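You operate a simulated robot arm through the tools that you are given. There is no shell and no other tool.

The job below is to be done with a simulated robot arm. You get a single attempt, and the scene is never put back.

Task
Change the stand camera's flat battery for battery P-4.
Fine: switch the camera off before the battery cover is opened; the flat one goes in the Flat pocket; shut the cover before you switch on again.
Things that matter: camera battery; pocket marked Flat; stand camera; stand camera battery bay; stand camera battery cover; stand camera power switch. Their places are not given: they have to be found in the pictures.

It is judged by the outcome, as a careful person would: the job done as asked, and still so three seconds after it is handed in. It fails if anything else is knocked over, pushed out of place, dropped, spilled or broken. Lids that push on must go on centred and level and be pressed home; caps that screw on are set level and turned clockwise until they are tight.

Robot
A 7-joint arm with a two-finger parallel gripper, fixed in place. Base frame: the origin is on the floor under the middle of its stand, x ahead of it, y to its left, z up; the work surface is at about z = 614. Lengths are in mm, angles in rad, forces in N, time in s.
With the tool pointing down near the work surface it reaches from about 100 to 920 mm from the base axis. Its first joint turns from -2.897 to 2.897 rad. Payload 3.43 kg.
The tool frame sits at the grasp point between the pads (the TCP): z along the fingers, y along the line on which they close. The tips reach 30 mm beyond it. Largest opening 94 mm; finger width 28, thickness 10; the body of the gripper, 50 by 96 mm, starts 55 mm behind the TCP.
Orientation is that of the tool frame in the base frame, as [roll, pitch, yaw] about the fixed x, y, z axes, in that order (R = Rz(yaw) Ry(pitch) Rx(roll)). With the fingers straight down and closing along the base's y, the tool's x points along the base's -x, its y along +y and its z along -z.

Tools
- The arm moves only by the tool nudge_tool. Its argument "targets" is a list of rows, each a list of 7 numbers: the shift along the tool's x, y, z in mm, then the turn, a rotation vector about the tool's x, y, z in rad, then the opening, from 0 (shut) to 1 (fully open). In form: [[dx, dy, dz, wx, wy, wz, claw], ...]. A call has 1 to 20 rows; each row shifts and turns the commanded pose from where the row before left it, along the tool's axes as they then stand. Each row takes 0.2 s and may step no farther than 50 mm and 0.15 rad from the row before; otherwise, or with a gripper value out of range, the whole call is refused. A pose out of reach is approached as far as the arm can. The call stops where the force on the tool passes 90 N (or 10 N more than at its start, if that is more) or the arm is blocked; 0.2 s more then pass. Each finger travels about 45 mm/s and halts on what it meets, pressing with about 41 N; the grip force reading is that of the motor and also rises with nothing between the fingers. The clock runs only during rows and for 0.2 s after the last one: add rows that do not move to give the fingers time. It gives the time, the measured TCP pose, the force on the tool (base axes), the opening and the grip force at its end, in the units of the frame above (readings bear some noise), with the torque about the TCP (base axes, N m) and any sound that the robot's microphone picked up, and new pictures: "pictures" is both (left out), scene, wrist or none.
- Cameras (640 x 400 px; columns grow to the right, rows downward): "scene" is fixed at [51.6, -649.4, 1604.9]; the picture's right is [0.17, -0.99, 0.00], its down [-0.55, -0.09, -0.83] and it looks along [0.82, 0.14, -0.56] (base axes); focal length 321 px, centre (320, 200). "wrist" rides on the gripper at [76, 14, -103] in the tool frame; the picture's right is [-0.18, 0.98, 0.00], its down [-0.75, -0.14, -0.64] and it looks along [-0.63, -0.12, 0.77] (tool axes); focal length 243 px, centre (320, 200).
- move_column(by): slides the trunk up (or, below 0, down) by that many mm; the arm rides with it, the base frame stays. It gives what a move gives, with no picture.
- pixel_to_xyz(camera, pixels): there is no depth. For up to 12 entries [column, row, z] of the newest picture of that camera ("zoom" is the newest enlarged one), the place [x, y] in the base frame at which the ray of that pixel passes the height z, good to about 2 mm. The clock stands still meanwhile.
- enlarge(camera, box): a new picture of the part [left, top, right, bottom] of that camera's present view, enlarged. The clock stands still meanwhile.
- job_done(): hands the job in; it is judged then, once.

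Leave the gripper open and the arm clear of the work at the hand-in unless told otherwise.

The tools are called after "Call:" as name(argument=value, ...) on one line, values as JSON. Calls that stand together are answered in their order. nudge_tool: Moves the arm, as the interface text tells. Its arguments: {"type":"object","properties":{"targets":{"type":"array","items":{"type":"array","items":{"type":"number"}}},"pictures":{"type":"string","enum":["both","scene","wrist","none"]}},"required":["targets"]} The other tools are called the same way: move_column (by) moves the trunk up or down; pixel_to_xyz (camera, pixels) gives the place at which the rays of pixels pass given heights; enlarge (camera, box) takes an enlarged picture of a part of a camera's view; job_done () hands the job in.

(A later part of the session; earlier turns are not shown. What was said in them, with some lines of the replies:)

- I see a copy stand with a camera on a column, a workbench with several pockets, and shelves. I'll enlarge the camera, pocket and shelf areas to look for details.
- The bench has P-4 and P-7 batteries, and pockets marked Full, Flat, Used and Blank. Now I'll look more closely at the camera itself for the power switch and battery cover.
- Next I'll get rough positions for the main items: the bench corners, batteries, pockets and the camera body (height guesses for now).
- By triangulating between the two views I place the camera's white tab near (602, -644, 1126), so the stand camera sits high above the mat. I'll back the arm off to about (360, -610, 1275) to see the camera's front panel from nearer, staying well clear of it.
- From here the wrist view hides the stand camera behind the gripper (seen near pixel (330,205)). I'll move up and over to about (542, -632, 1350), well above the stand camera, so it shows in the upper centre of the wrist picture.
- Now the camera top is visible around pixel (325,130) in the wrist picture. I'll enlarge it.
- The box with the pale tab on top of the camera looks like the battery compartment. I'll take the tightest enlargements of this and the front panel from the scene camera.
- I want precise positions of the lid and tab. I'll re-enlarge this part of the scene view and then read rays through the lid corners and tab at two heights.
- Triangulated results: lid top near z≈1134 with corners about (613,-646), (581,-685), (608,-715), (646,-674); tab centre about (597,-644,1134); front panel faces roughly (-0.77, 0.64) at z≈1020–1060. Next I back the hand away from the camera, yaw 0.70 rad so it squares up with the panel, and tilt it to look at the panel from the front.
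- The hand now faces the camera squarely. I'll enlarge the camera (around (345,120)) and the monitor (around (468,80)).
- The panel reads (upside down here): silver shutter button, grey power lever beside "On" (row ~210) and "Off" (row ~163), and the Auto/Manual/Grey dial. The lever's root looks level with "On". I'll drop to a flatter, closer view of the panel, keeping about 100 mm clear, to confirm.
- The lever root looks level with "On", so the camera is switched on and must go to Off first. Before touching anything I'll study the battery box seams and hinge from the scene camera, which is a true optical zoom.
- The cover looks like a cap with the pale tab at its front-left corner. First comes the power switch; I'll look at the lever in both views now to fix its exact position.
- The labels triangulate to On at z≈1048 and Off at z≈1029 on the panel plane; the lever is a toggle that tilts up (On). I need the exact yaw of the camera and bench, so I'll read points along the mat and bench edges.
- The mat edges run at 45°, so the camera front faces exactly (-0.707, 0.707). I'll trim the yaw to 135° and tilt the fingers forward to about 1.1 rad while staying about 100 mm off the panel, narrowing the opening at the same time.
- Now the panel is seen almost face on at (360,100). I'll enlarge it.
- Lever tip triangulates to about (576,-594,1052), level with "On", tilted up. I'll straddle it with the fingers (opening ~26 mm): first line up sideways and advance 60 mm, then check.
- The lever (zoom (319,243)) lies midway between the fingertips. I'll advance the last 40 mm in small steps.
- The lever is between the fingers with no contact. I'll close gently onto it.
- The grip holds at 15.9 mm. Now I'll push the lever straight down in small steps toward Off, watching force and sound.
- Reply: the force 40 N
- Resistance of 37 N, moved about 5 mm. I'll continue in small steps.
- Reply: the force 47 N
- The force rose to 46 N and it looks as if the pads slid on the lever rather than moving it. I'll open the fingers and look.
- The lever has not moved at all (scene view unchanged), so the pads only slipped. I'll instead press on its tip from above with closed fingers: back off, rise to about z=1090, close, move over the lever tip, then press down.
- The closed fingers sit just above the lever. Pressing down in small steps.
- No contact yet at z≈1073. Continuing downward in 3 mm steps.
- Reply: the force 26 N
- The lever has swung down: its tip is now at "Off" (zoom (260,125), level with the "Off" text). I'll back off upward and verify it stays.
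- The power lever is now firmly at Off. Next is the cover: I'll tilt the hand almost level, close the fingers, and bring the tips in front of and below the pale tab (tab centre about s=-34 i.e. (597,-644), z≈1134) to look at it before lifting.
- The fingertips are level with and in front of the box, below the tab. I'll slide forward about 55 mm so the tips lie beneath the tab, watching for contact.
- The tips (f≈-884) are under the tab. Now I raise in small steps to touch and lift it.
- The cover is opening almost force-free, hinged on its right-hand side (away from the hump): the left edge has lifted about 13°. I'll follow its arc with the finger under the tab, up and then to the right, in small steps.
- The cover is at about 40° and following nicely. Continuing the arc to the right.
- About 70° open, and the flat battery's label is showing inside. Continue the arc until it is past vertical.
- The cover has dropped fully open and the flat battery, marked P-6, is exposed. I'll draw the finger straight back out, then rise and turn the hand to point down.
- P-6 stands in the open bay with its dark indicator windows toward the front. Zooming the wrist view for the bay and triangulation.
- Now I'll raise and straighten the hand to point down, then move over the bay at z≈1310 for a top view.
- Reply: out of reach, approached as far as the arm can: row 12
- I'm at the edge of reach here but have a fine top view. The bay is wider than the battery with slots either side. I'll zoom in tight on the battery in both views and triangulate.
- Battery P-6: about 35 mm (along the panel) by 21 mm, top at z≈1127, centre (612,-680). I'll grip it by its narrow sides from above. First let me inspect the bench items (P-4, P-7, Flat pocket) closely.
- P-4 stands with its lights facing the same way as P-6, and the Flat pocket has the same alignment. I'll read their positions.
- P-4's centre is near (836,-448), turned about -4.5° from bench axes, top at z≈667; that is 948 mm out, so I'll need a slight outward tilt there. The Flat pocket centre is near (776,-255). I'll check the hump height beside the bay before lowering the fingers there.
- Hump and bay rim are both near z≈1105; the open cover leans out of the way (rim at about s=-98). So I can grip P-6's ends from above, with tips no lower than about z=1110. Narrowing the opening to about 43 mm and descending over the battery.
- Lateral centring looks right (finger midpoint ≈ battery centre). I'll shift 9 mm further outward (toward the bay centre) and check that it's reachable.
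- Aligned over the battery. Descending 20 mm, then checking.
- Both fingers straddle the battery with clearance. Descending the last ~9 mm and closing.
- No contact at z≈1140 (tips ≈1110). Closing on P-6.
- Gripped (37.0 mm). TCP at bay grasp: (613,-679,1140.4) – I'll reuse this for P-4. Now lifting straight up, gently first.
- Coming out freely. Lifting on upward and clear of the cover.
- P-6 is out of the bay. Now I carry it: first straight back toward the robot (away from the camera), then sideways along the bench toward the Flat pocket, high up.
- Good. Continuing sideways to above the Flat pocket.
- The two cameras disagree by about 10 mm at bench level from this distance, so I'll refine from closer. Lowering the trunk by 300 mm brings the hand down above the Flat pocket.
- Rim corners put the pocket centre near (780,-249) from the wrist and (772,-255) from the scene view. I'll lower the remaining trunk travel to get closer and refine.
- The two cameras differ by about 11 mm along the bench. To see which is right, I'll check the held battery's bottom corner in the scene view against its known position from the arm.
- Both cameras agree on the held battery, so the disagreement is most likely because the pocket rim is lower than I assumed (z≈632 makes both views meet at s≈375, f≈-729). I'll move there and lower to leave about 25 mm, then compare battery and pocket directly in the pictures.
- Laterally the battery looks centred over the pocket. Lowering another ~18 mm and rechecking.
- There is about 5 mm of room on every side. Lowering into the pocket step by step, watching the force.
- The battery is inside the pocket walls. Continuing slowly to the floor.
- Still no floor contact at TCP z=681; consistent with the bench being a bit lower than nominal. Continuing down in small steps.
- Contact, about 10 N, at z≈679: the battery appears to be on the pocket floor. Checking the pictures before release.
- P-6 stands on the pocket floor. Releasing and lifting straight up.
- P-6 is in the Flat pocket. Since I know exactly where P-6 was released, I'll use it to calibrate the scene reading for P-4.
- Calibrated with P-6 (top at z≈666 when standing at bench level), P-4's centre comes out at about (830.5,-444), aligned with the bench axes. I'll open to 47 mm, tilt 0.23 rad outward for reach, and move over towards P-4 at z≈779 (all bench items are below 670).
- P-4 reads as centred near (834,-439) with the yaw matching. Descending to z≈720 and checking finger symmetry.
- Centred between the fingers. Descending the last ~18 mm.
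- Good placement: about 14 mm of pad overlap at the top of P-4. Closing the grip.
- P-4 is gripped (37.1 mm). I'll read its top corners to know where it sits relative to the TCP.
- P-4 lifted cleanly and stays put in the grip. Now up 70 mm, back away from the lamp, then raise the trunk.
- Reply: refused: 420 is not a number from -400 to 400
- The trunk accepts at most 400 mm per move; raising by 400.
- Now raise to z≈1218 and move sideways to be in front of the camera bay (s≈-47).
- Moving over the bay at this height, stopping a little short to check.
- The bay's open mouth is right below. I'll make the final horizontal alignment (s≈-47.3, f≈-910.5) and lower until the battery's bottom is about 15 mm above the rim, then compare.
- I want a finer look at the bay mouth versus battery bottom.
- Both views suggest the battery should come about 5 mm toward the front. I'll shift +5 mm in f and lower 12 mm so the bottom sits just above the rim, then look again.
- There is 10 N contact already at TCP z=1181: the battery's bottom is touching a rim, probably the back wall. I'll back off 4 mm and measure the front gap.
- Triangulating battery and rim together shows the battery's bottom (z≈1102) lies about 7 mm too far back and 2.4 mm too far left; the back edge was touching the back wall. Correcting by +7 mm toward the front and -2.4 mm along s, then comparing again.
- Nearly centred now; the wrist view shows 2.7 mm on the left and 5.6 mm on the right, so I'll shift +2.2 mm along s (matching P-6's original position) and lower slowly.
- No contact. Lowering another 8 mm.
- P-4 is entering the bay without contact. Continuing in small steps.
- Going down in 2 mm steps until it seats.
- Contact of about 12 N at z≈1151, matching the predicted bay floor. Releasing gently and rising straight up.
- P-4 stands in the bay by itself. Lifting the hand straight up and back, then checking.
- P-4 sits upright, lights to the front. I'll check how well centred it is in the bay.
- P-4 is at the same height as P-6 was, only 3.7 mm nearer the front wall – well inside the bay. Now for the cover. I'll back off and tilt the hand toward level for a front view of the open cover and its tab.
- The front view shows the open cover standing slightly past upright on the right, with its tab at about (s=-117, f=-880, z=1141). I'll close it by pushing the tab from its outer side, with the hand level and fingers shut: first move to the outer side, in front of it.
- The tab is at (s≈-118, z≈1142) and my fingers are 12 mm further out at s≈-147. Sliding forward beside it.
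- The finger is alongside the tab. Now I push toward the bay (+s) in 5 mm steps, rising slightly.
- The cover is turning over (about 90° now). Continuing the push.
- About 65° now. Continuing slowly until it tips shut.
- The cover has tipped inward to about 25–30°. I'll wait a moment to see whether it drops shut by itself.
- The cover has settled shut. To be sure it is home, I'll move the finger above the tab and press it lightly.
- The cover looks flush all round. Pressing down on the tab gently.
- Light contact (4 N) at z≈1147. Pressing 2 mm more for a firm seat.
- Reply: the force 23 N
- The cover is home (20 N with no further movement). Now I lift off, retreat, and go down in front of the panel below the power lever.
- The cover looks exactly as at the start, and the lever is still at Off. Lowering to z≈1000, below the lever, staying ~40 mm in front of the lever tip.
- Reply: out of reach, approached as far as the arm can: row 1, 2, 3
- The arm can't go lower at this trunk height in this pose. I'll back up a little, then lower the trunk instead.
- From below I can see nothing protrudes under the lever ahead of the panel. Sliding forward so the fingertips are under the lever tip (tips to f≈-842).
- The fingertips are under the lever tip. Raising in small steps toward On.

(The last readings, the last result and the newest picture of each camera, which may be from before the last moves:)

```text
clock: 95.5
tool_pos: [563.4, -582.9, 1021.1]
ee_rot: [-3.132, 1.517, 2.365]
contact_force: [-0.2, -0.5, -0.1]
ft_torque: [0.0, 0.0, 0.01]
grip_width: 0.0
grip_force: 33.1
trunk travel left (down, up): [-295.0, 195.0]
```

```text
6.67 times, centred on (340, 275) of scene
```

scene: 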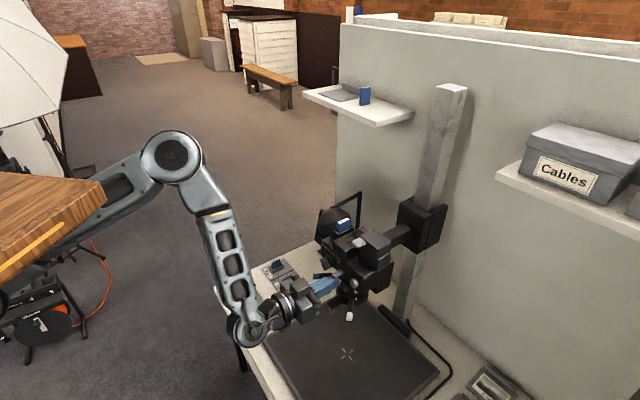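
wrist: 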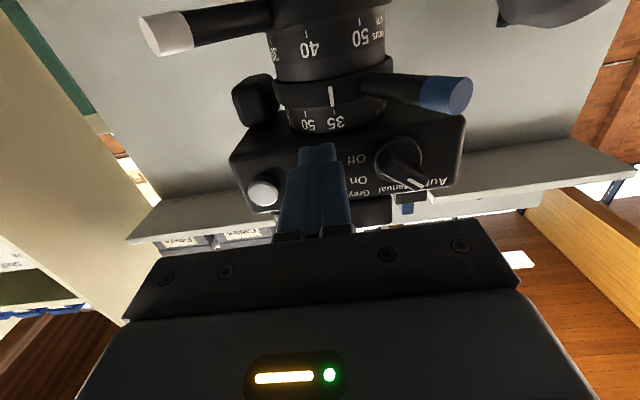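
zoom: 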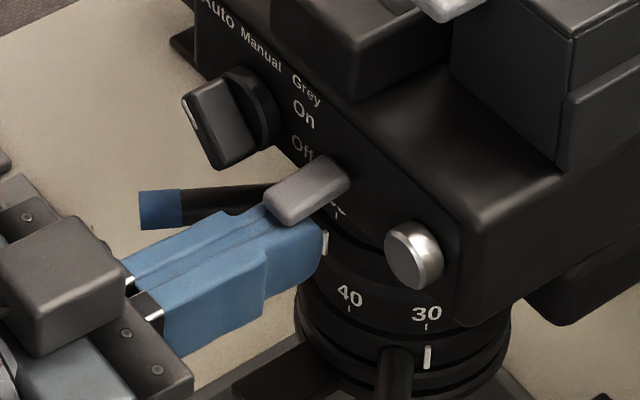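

The lever is rotating up with very little force. Continuing.

Call:
nudge_tool(targets=[[-2, 0, -0.1, 0, 0, 0, 0], [-2, 0, -0.1, 0, 0, 0, 0], [-2, 0, -0.1, 0, 0, 0, 0]], pictures="both")

Call:
enlarge(camera="scene", box=[305, 245, 375, 305])

```text
clock: 96.3
tool_pos: [564.5, -584.6, 1028.4]
ee_rot: [-3.137, 1.515, 2.362]
contact_force: [0.0, -0.7, -0.3]
ft_torque: [-0.01, 0.01, -0.03]
grip_width: 0.0
grip_force: 33.3
trunk travel left (down, up): [-295.0, 195.0]
```

scene: 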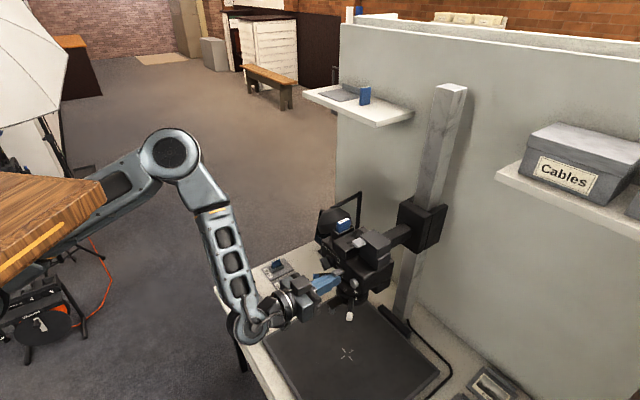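
wrist: 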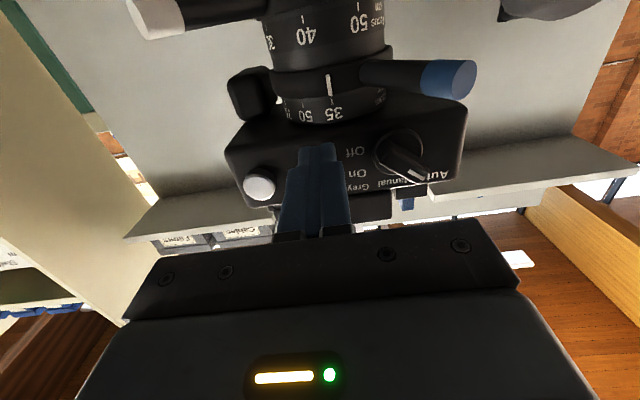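

```text
6.67 times, centred on (340, 275) of scene
```

zoom: 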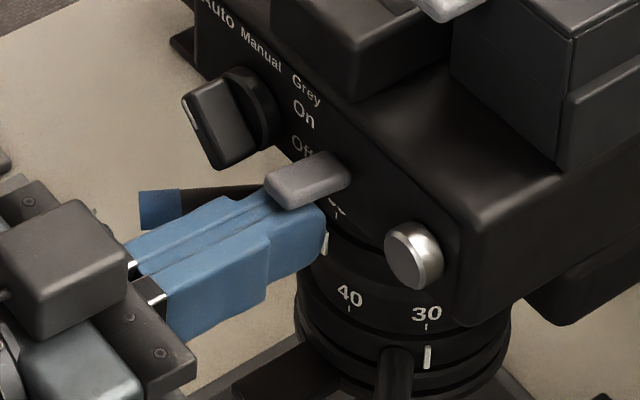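

Nearly there. A few more millimetres until it reaches its stop.

Call:
nudge_tool(targets=[[-2, 0, -0.1, 0, 0, 0, 0], [-2, 0, -0.1, 0, 0, 0, 0]], pictures="none")

```text
clock: 97.0
tool_pos: [565.2, -583.3, 1031.0]
ee_rot: [-3.138, 1.516, 2.358]
contact_force: [0.7, 0.1, -0.9]
ft_torque: [0.02, -0.02, 0.01]
grip_width: 0.3
grip_force: 33.1
trunk travel left (down, up): [-295.0, 195.0]
```

Call:
nudge_tool(targets=[[-2, 0, -0.1, 0, 0, 0, 0], [-2, 0, -0.1, 0, 0, 0, 0]], pictures="both")

Call:
enlarge(camera="scene", box=[305, 245, 375, 305])

Call:
enlarge(camera="wrist", box=[220, 40, 460, 220])

```text
clock: 97.5
tool_pos: [564.4, -582.5, 1033.7]
ee_rot: [3.134, 1.512, 2.35]
contact_force: [0.1, 6.5, -10.1]
ft_torque: [0.16, 0.21, 0.18]
grip_width: 0.0
grip_force: 32.8
trunk travel left (down, up): [-295.0, 195.0]
```

scene: 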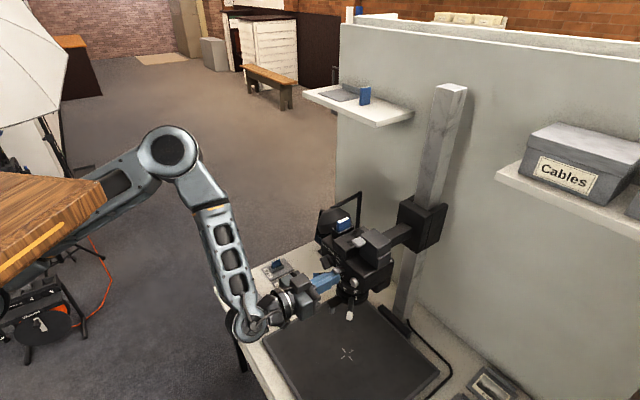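
wrist: 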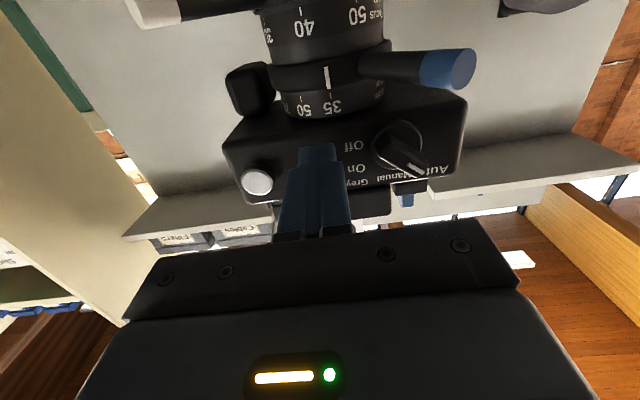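

```text
6.67 times, centred on (340, 275) of scene
```

zoom: 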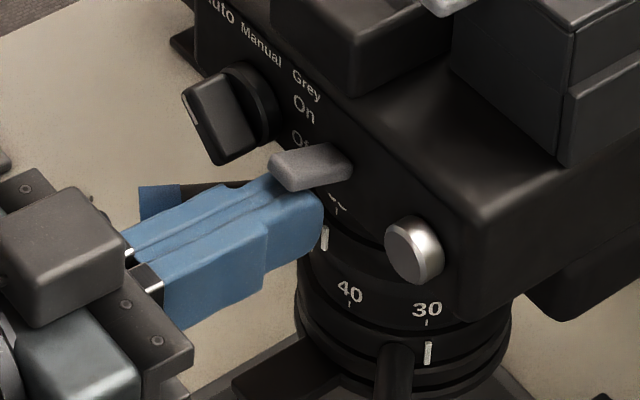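

```text
2.22 times, centred on (340, 130) of wrist
```

zoom: 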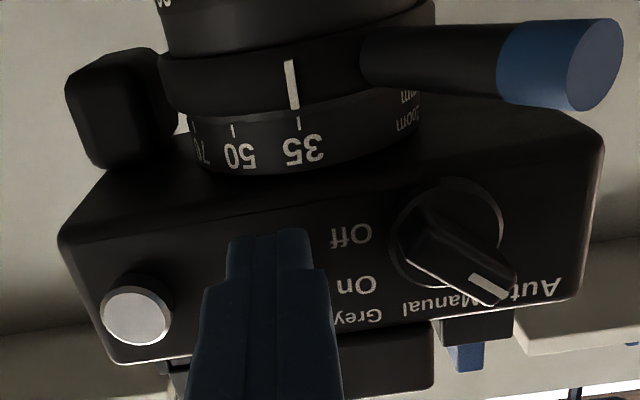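

The lever is back against its On stop (10 N), looking just as at the start. I'll drop the finger slightly and back straight out, then verify.

Call:
nudge_tool(targets=[[5, 0, 0.2, 0, 0, 0, 0], [5, 0, 0.2, 0, 0, 0, 0], [0, 0, -30, 0, 0, 0, 0], [0, 0, -40, 0, 0, 0, 0.2], [0, 0, -40, 0, 0, 0, 0.5]], pictures="both")

Call:
enlarge(camera="scene", box=[305, 210, 405, 300])

Call:
enlarge(camera="wrist", box=[220, 20, 460, 200])

```text
clock: 98.8
tool_pos: [486.1, -504.2, 1029.4]
ee_rot: [-3.128, 1.516, 2.371]
contact_force: [0.2, 0.2, -0.5]
ft_torque: [0.0, 0.0, -0.02]
grip_width: 47.3
grip_force: 0.4
trunk travel left (down, up): [-295.0, 195.0]
```

scene: 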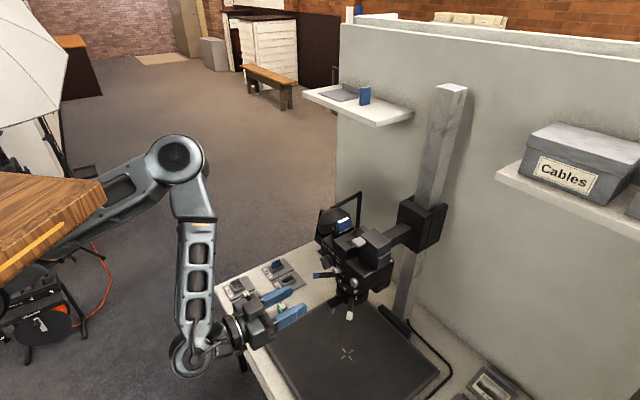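
wrist: 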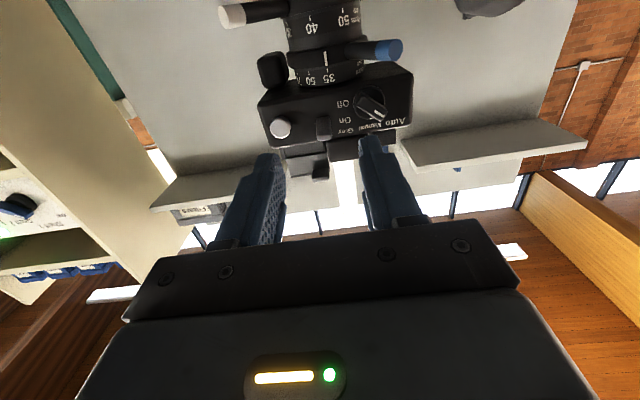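

```text
4.44 times, centred on (355, 255) of scene
```

zoom: 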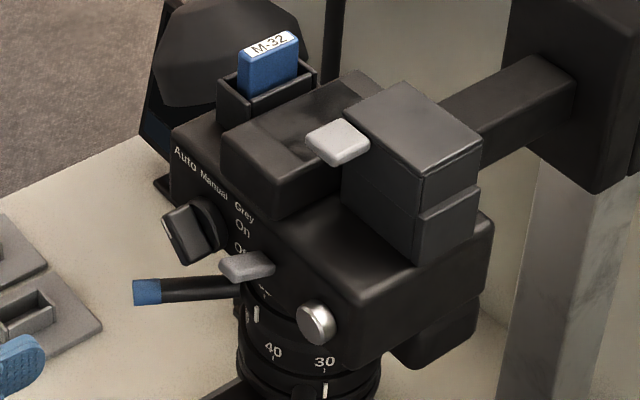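

```text
2.22 times, centred on (340, 110) of wrist
```

zoom: 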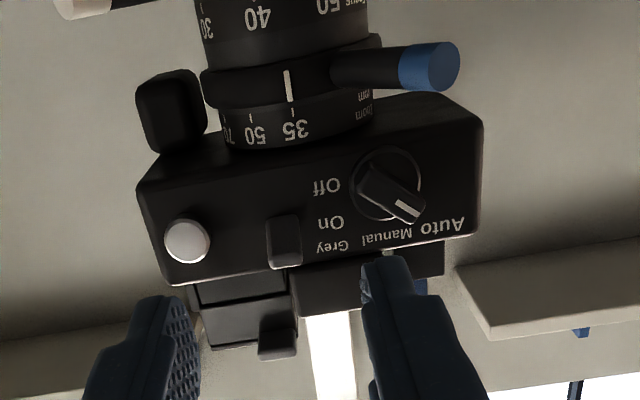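

The lever stays at On, the cover is shut. I'll withdraw further, raise the trunk, and point the hand down for a last look at the monitor and the whole bench.

Call:
nudge_tool(targets=[[0, 0, -40, 0, 0, 0, 0.8], [-20, 0, -40, 0, 0, 0, 1]], pictures="none")

Call:
move_column(by=190)

Call:
nudge_tool(targets=[[-20, 0, 0, 0, 0.14, 0, 1], [-20, 0, 0, 0, 0.14, 0, 1], [0, 0, 0, 0, 0.14, 0, 1], [0, 0, 0, 0, 0.14, 0, 1], [0, 0, 0, 0, 0.14, 0, 1], [0, 0, 0, 0, 0.14, 0, 1], [0, 0, 0, 0, 0.14, 0, 1]], pictures="both")

```text
clock: 99.3
tool_pos: [431.0, -444.4, 1040.8]
ee_rot: [-3.133, 1.484, 2.372]
contact_force: [0.3, -0.2, -1.0]
ft_torque: [-0.03, -0.01, -0.03]
grip_width: 94.1
grip_force: 0.1
trunk travel left (down, up): [-295.0, 195.0]
```

```text
clock: 101.4
tool_pos: [427.9, -445.1, 1230.8]
ee_rot: [3.053, 1.487, 2.268]
contact_force: [-0.2, -0.3, -0.4]
ft_torque: [0.0, -0.03, 0.02]
grip_width: 94.0
grip_force: 0.0
trunk travel left (down, up): [-485.0, 5.0]
```

```text
clock: 103.0
tool_pos: [434.3, -451.9, 1283.7]
ee_rot: [-3.138, 0.536, 2.358]
contact_force: [0.5, -0.4, 0.5]
ft_torque: [0.01, 0.0, 0.02]
grip_width: 94.1
grip_force: 0.1
trunk travel left (down, up): [-485.0, 5.0]
```

scene: 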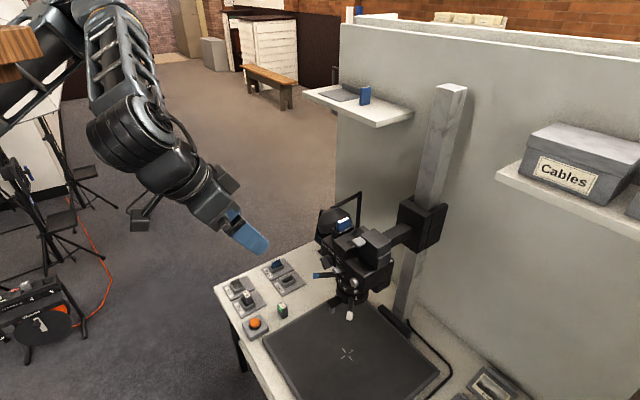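
wrist: 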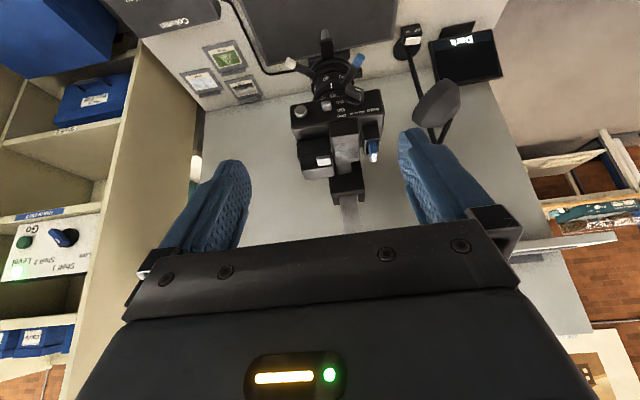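

The hand is well clear. I'll enlarge the monitor, the camera, and the pockets.

Call:
enlarge(camera="wrist", box=[390, 10, 520, 110])

Call:
enlarge(camera="wrist", box=[280, 30, 400, 200])

Call:
enlarge(camera="scene", box=[210, 240, 330, 340])

Call:
enlarge(camera="scene", box=[310, 200, 410, 300])

```text
4.00 times, centred on (455, 60) of wrist
```

zoom: 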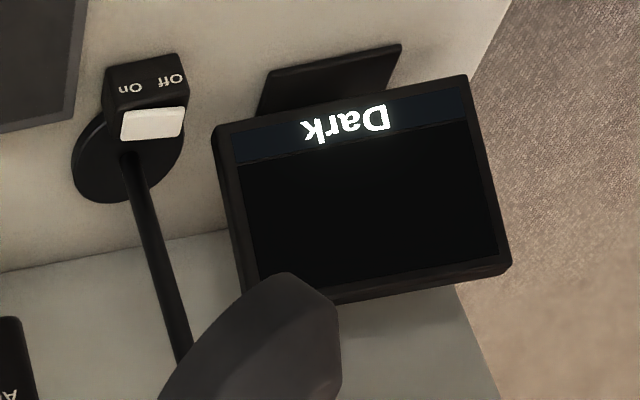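

```text
2.35 times, centred on (340, 115) of wrist
```

zoom: 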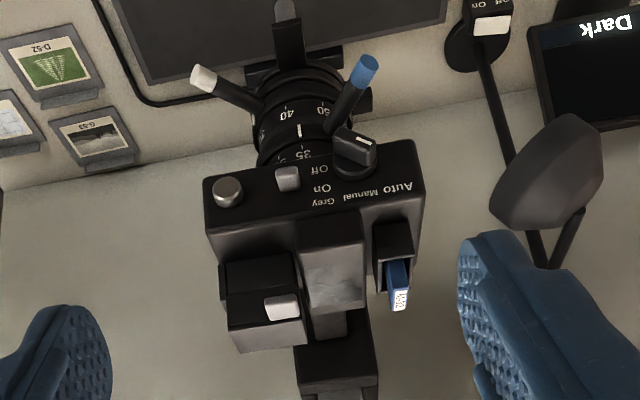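

```text
4.00 times, centred on (270, 290) of scene
```

zoom: 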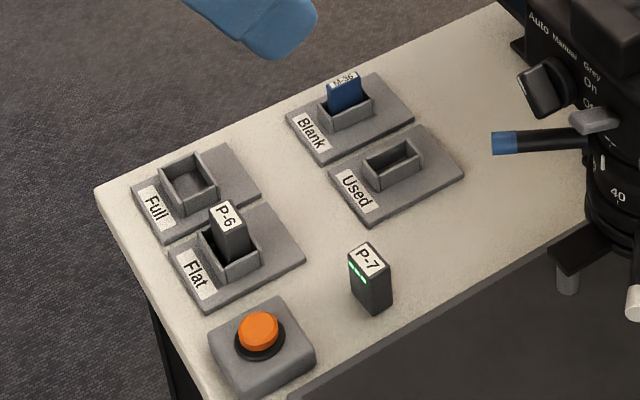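

```text
4.00 times, centred on (360, 250) of scene
```

zoom: 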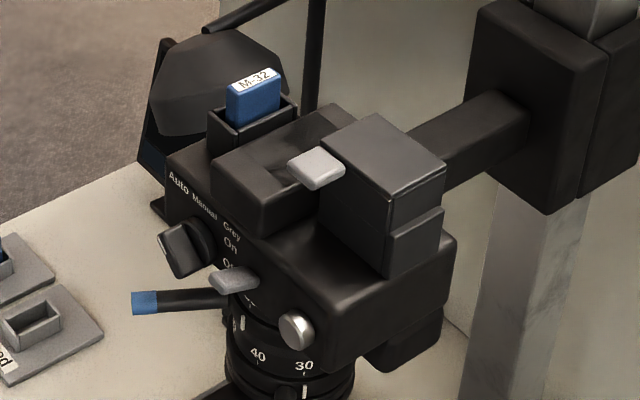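

The monitor now reads "Dark" instead of "Off". The camera is powered from P-4, and it reads dark because the lamp is off, which isn't part of this job. The cover is shut, the power lever is at On, P-6 stands in the Flat pocket, and P-7 and everything else are where they were. The gripper is open and the arm is clear, so I'm handing in.

Call:
job_done()

```text
The job is handed in.
```

The stand camera's flat battery, P-6, has been swapped for P-4, and the job is handed in. The camera was switched off before I opened the battery cover, and the cover was shut again before I switched it back on.

- **Camera:** P-4 stands in the bay with its lights facing the front, about 4 mm closer to the front wall than P-6 was. The monitor went from "Off" to "Dark", so the camera is running on P-4. I read "Dark" as the lamp being off, and I left the lamp alone.
- **Flat battery:** P-6 stands in the pocket marked Flat.
- **Cover and switch:** The cover is shut; it did not move any further when I pressed the tab with about 20 N. The power lever is against its stop at On.
- **Everything else:** Nothing was knocked over or moved out of place. While lowering P-4, it touched the edge of the bay once at about 10 N, and I re-centred it before it went in. The gripper is open and the arm is clear of the work.
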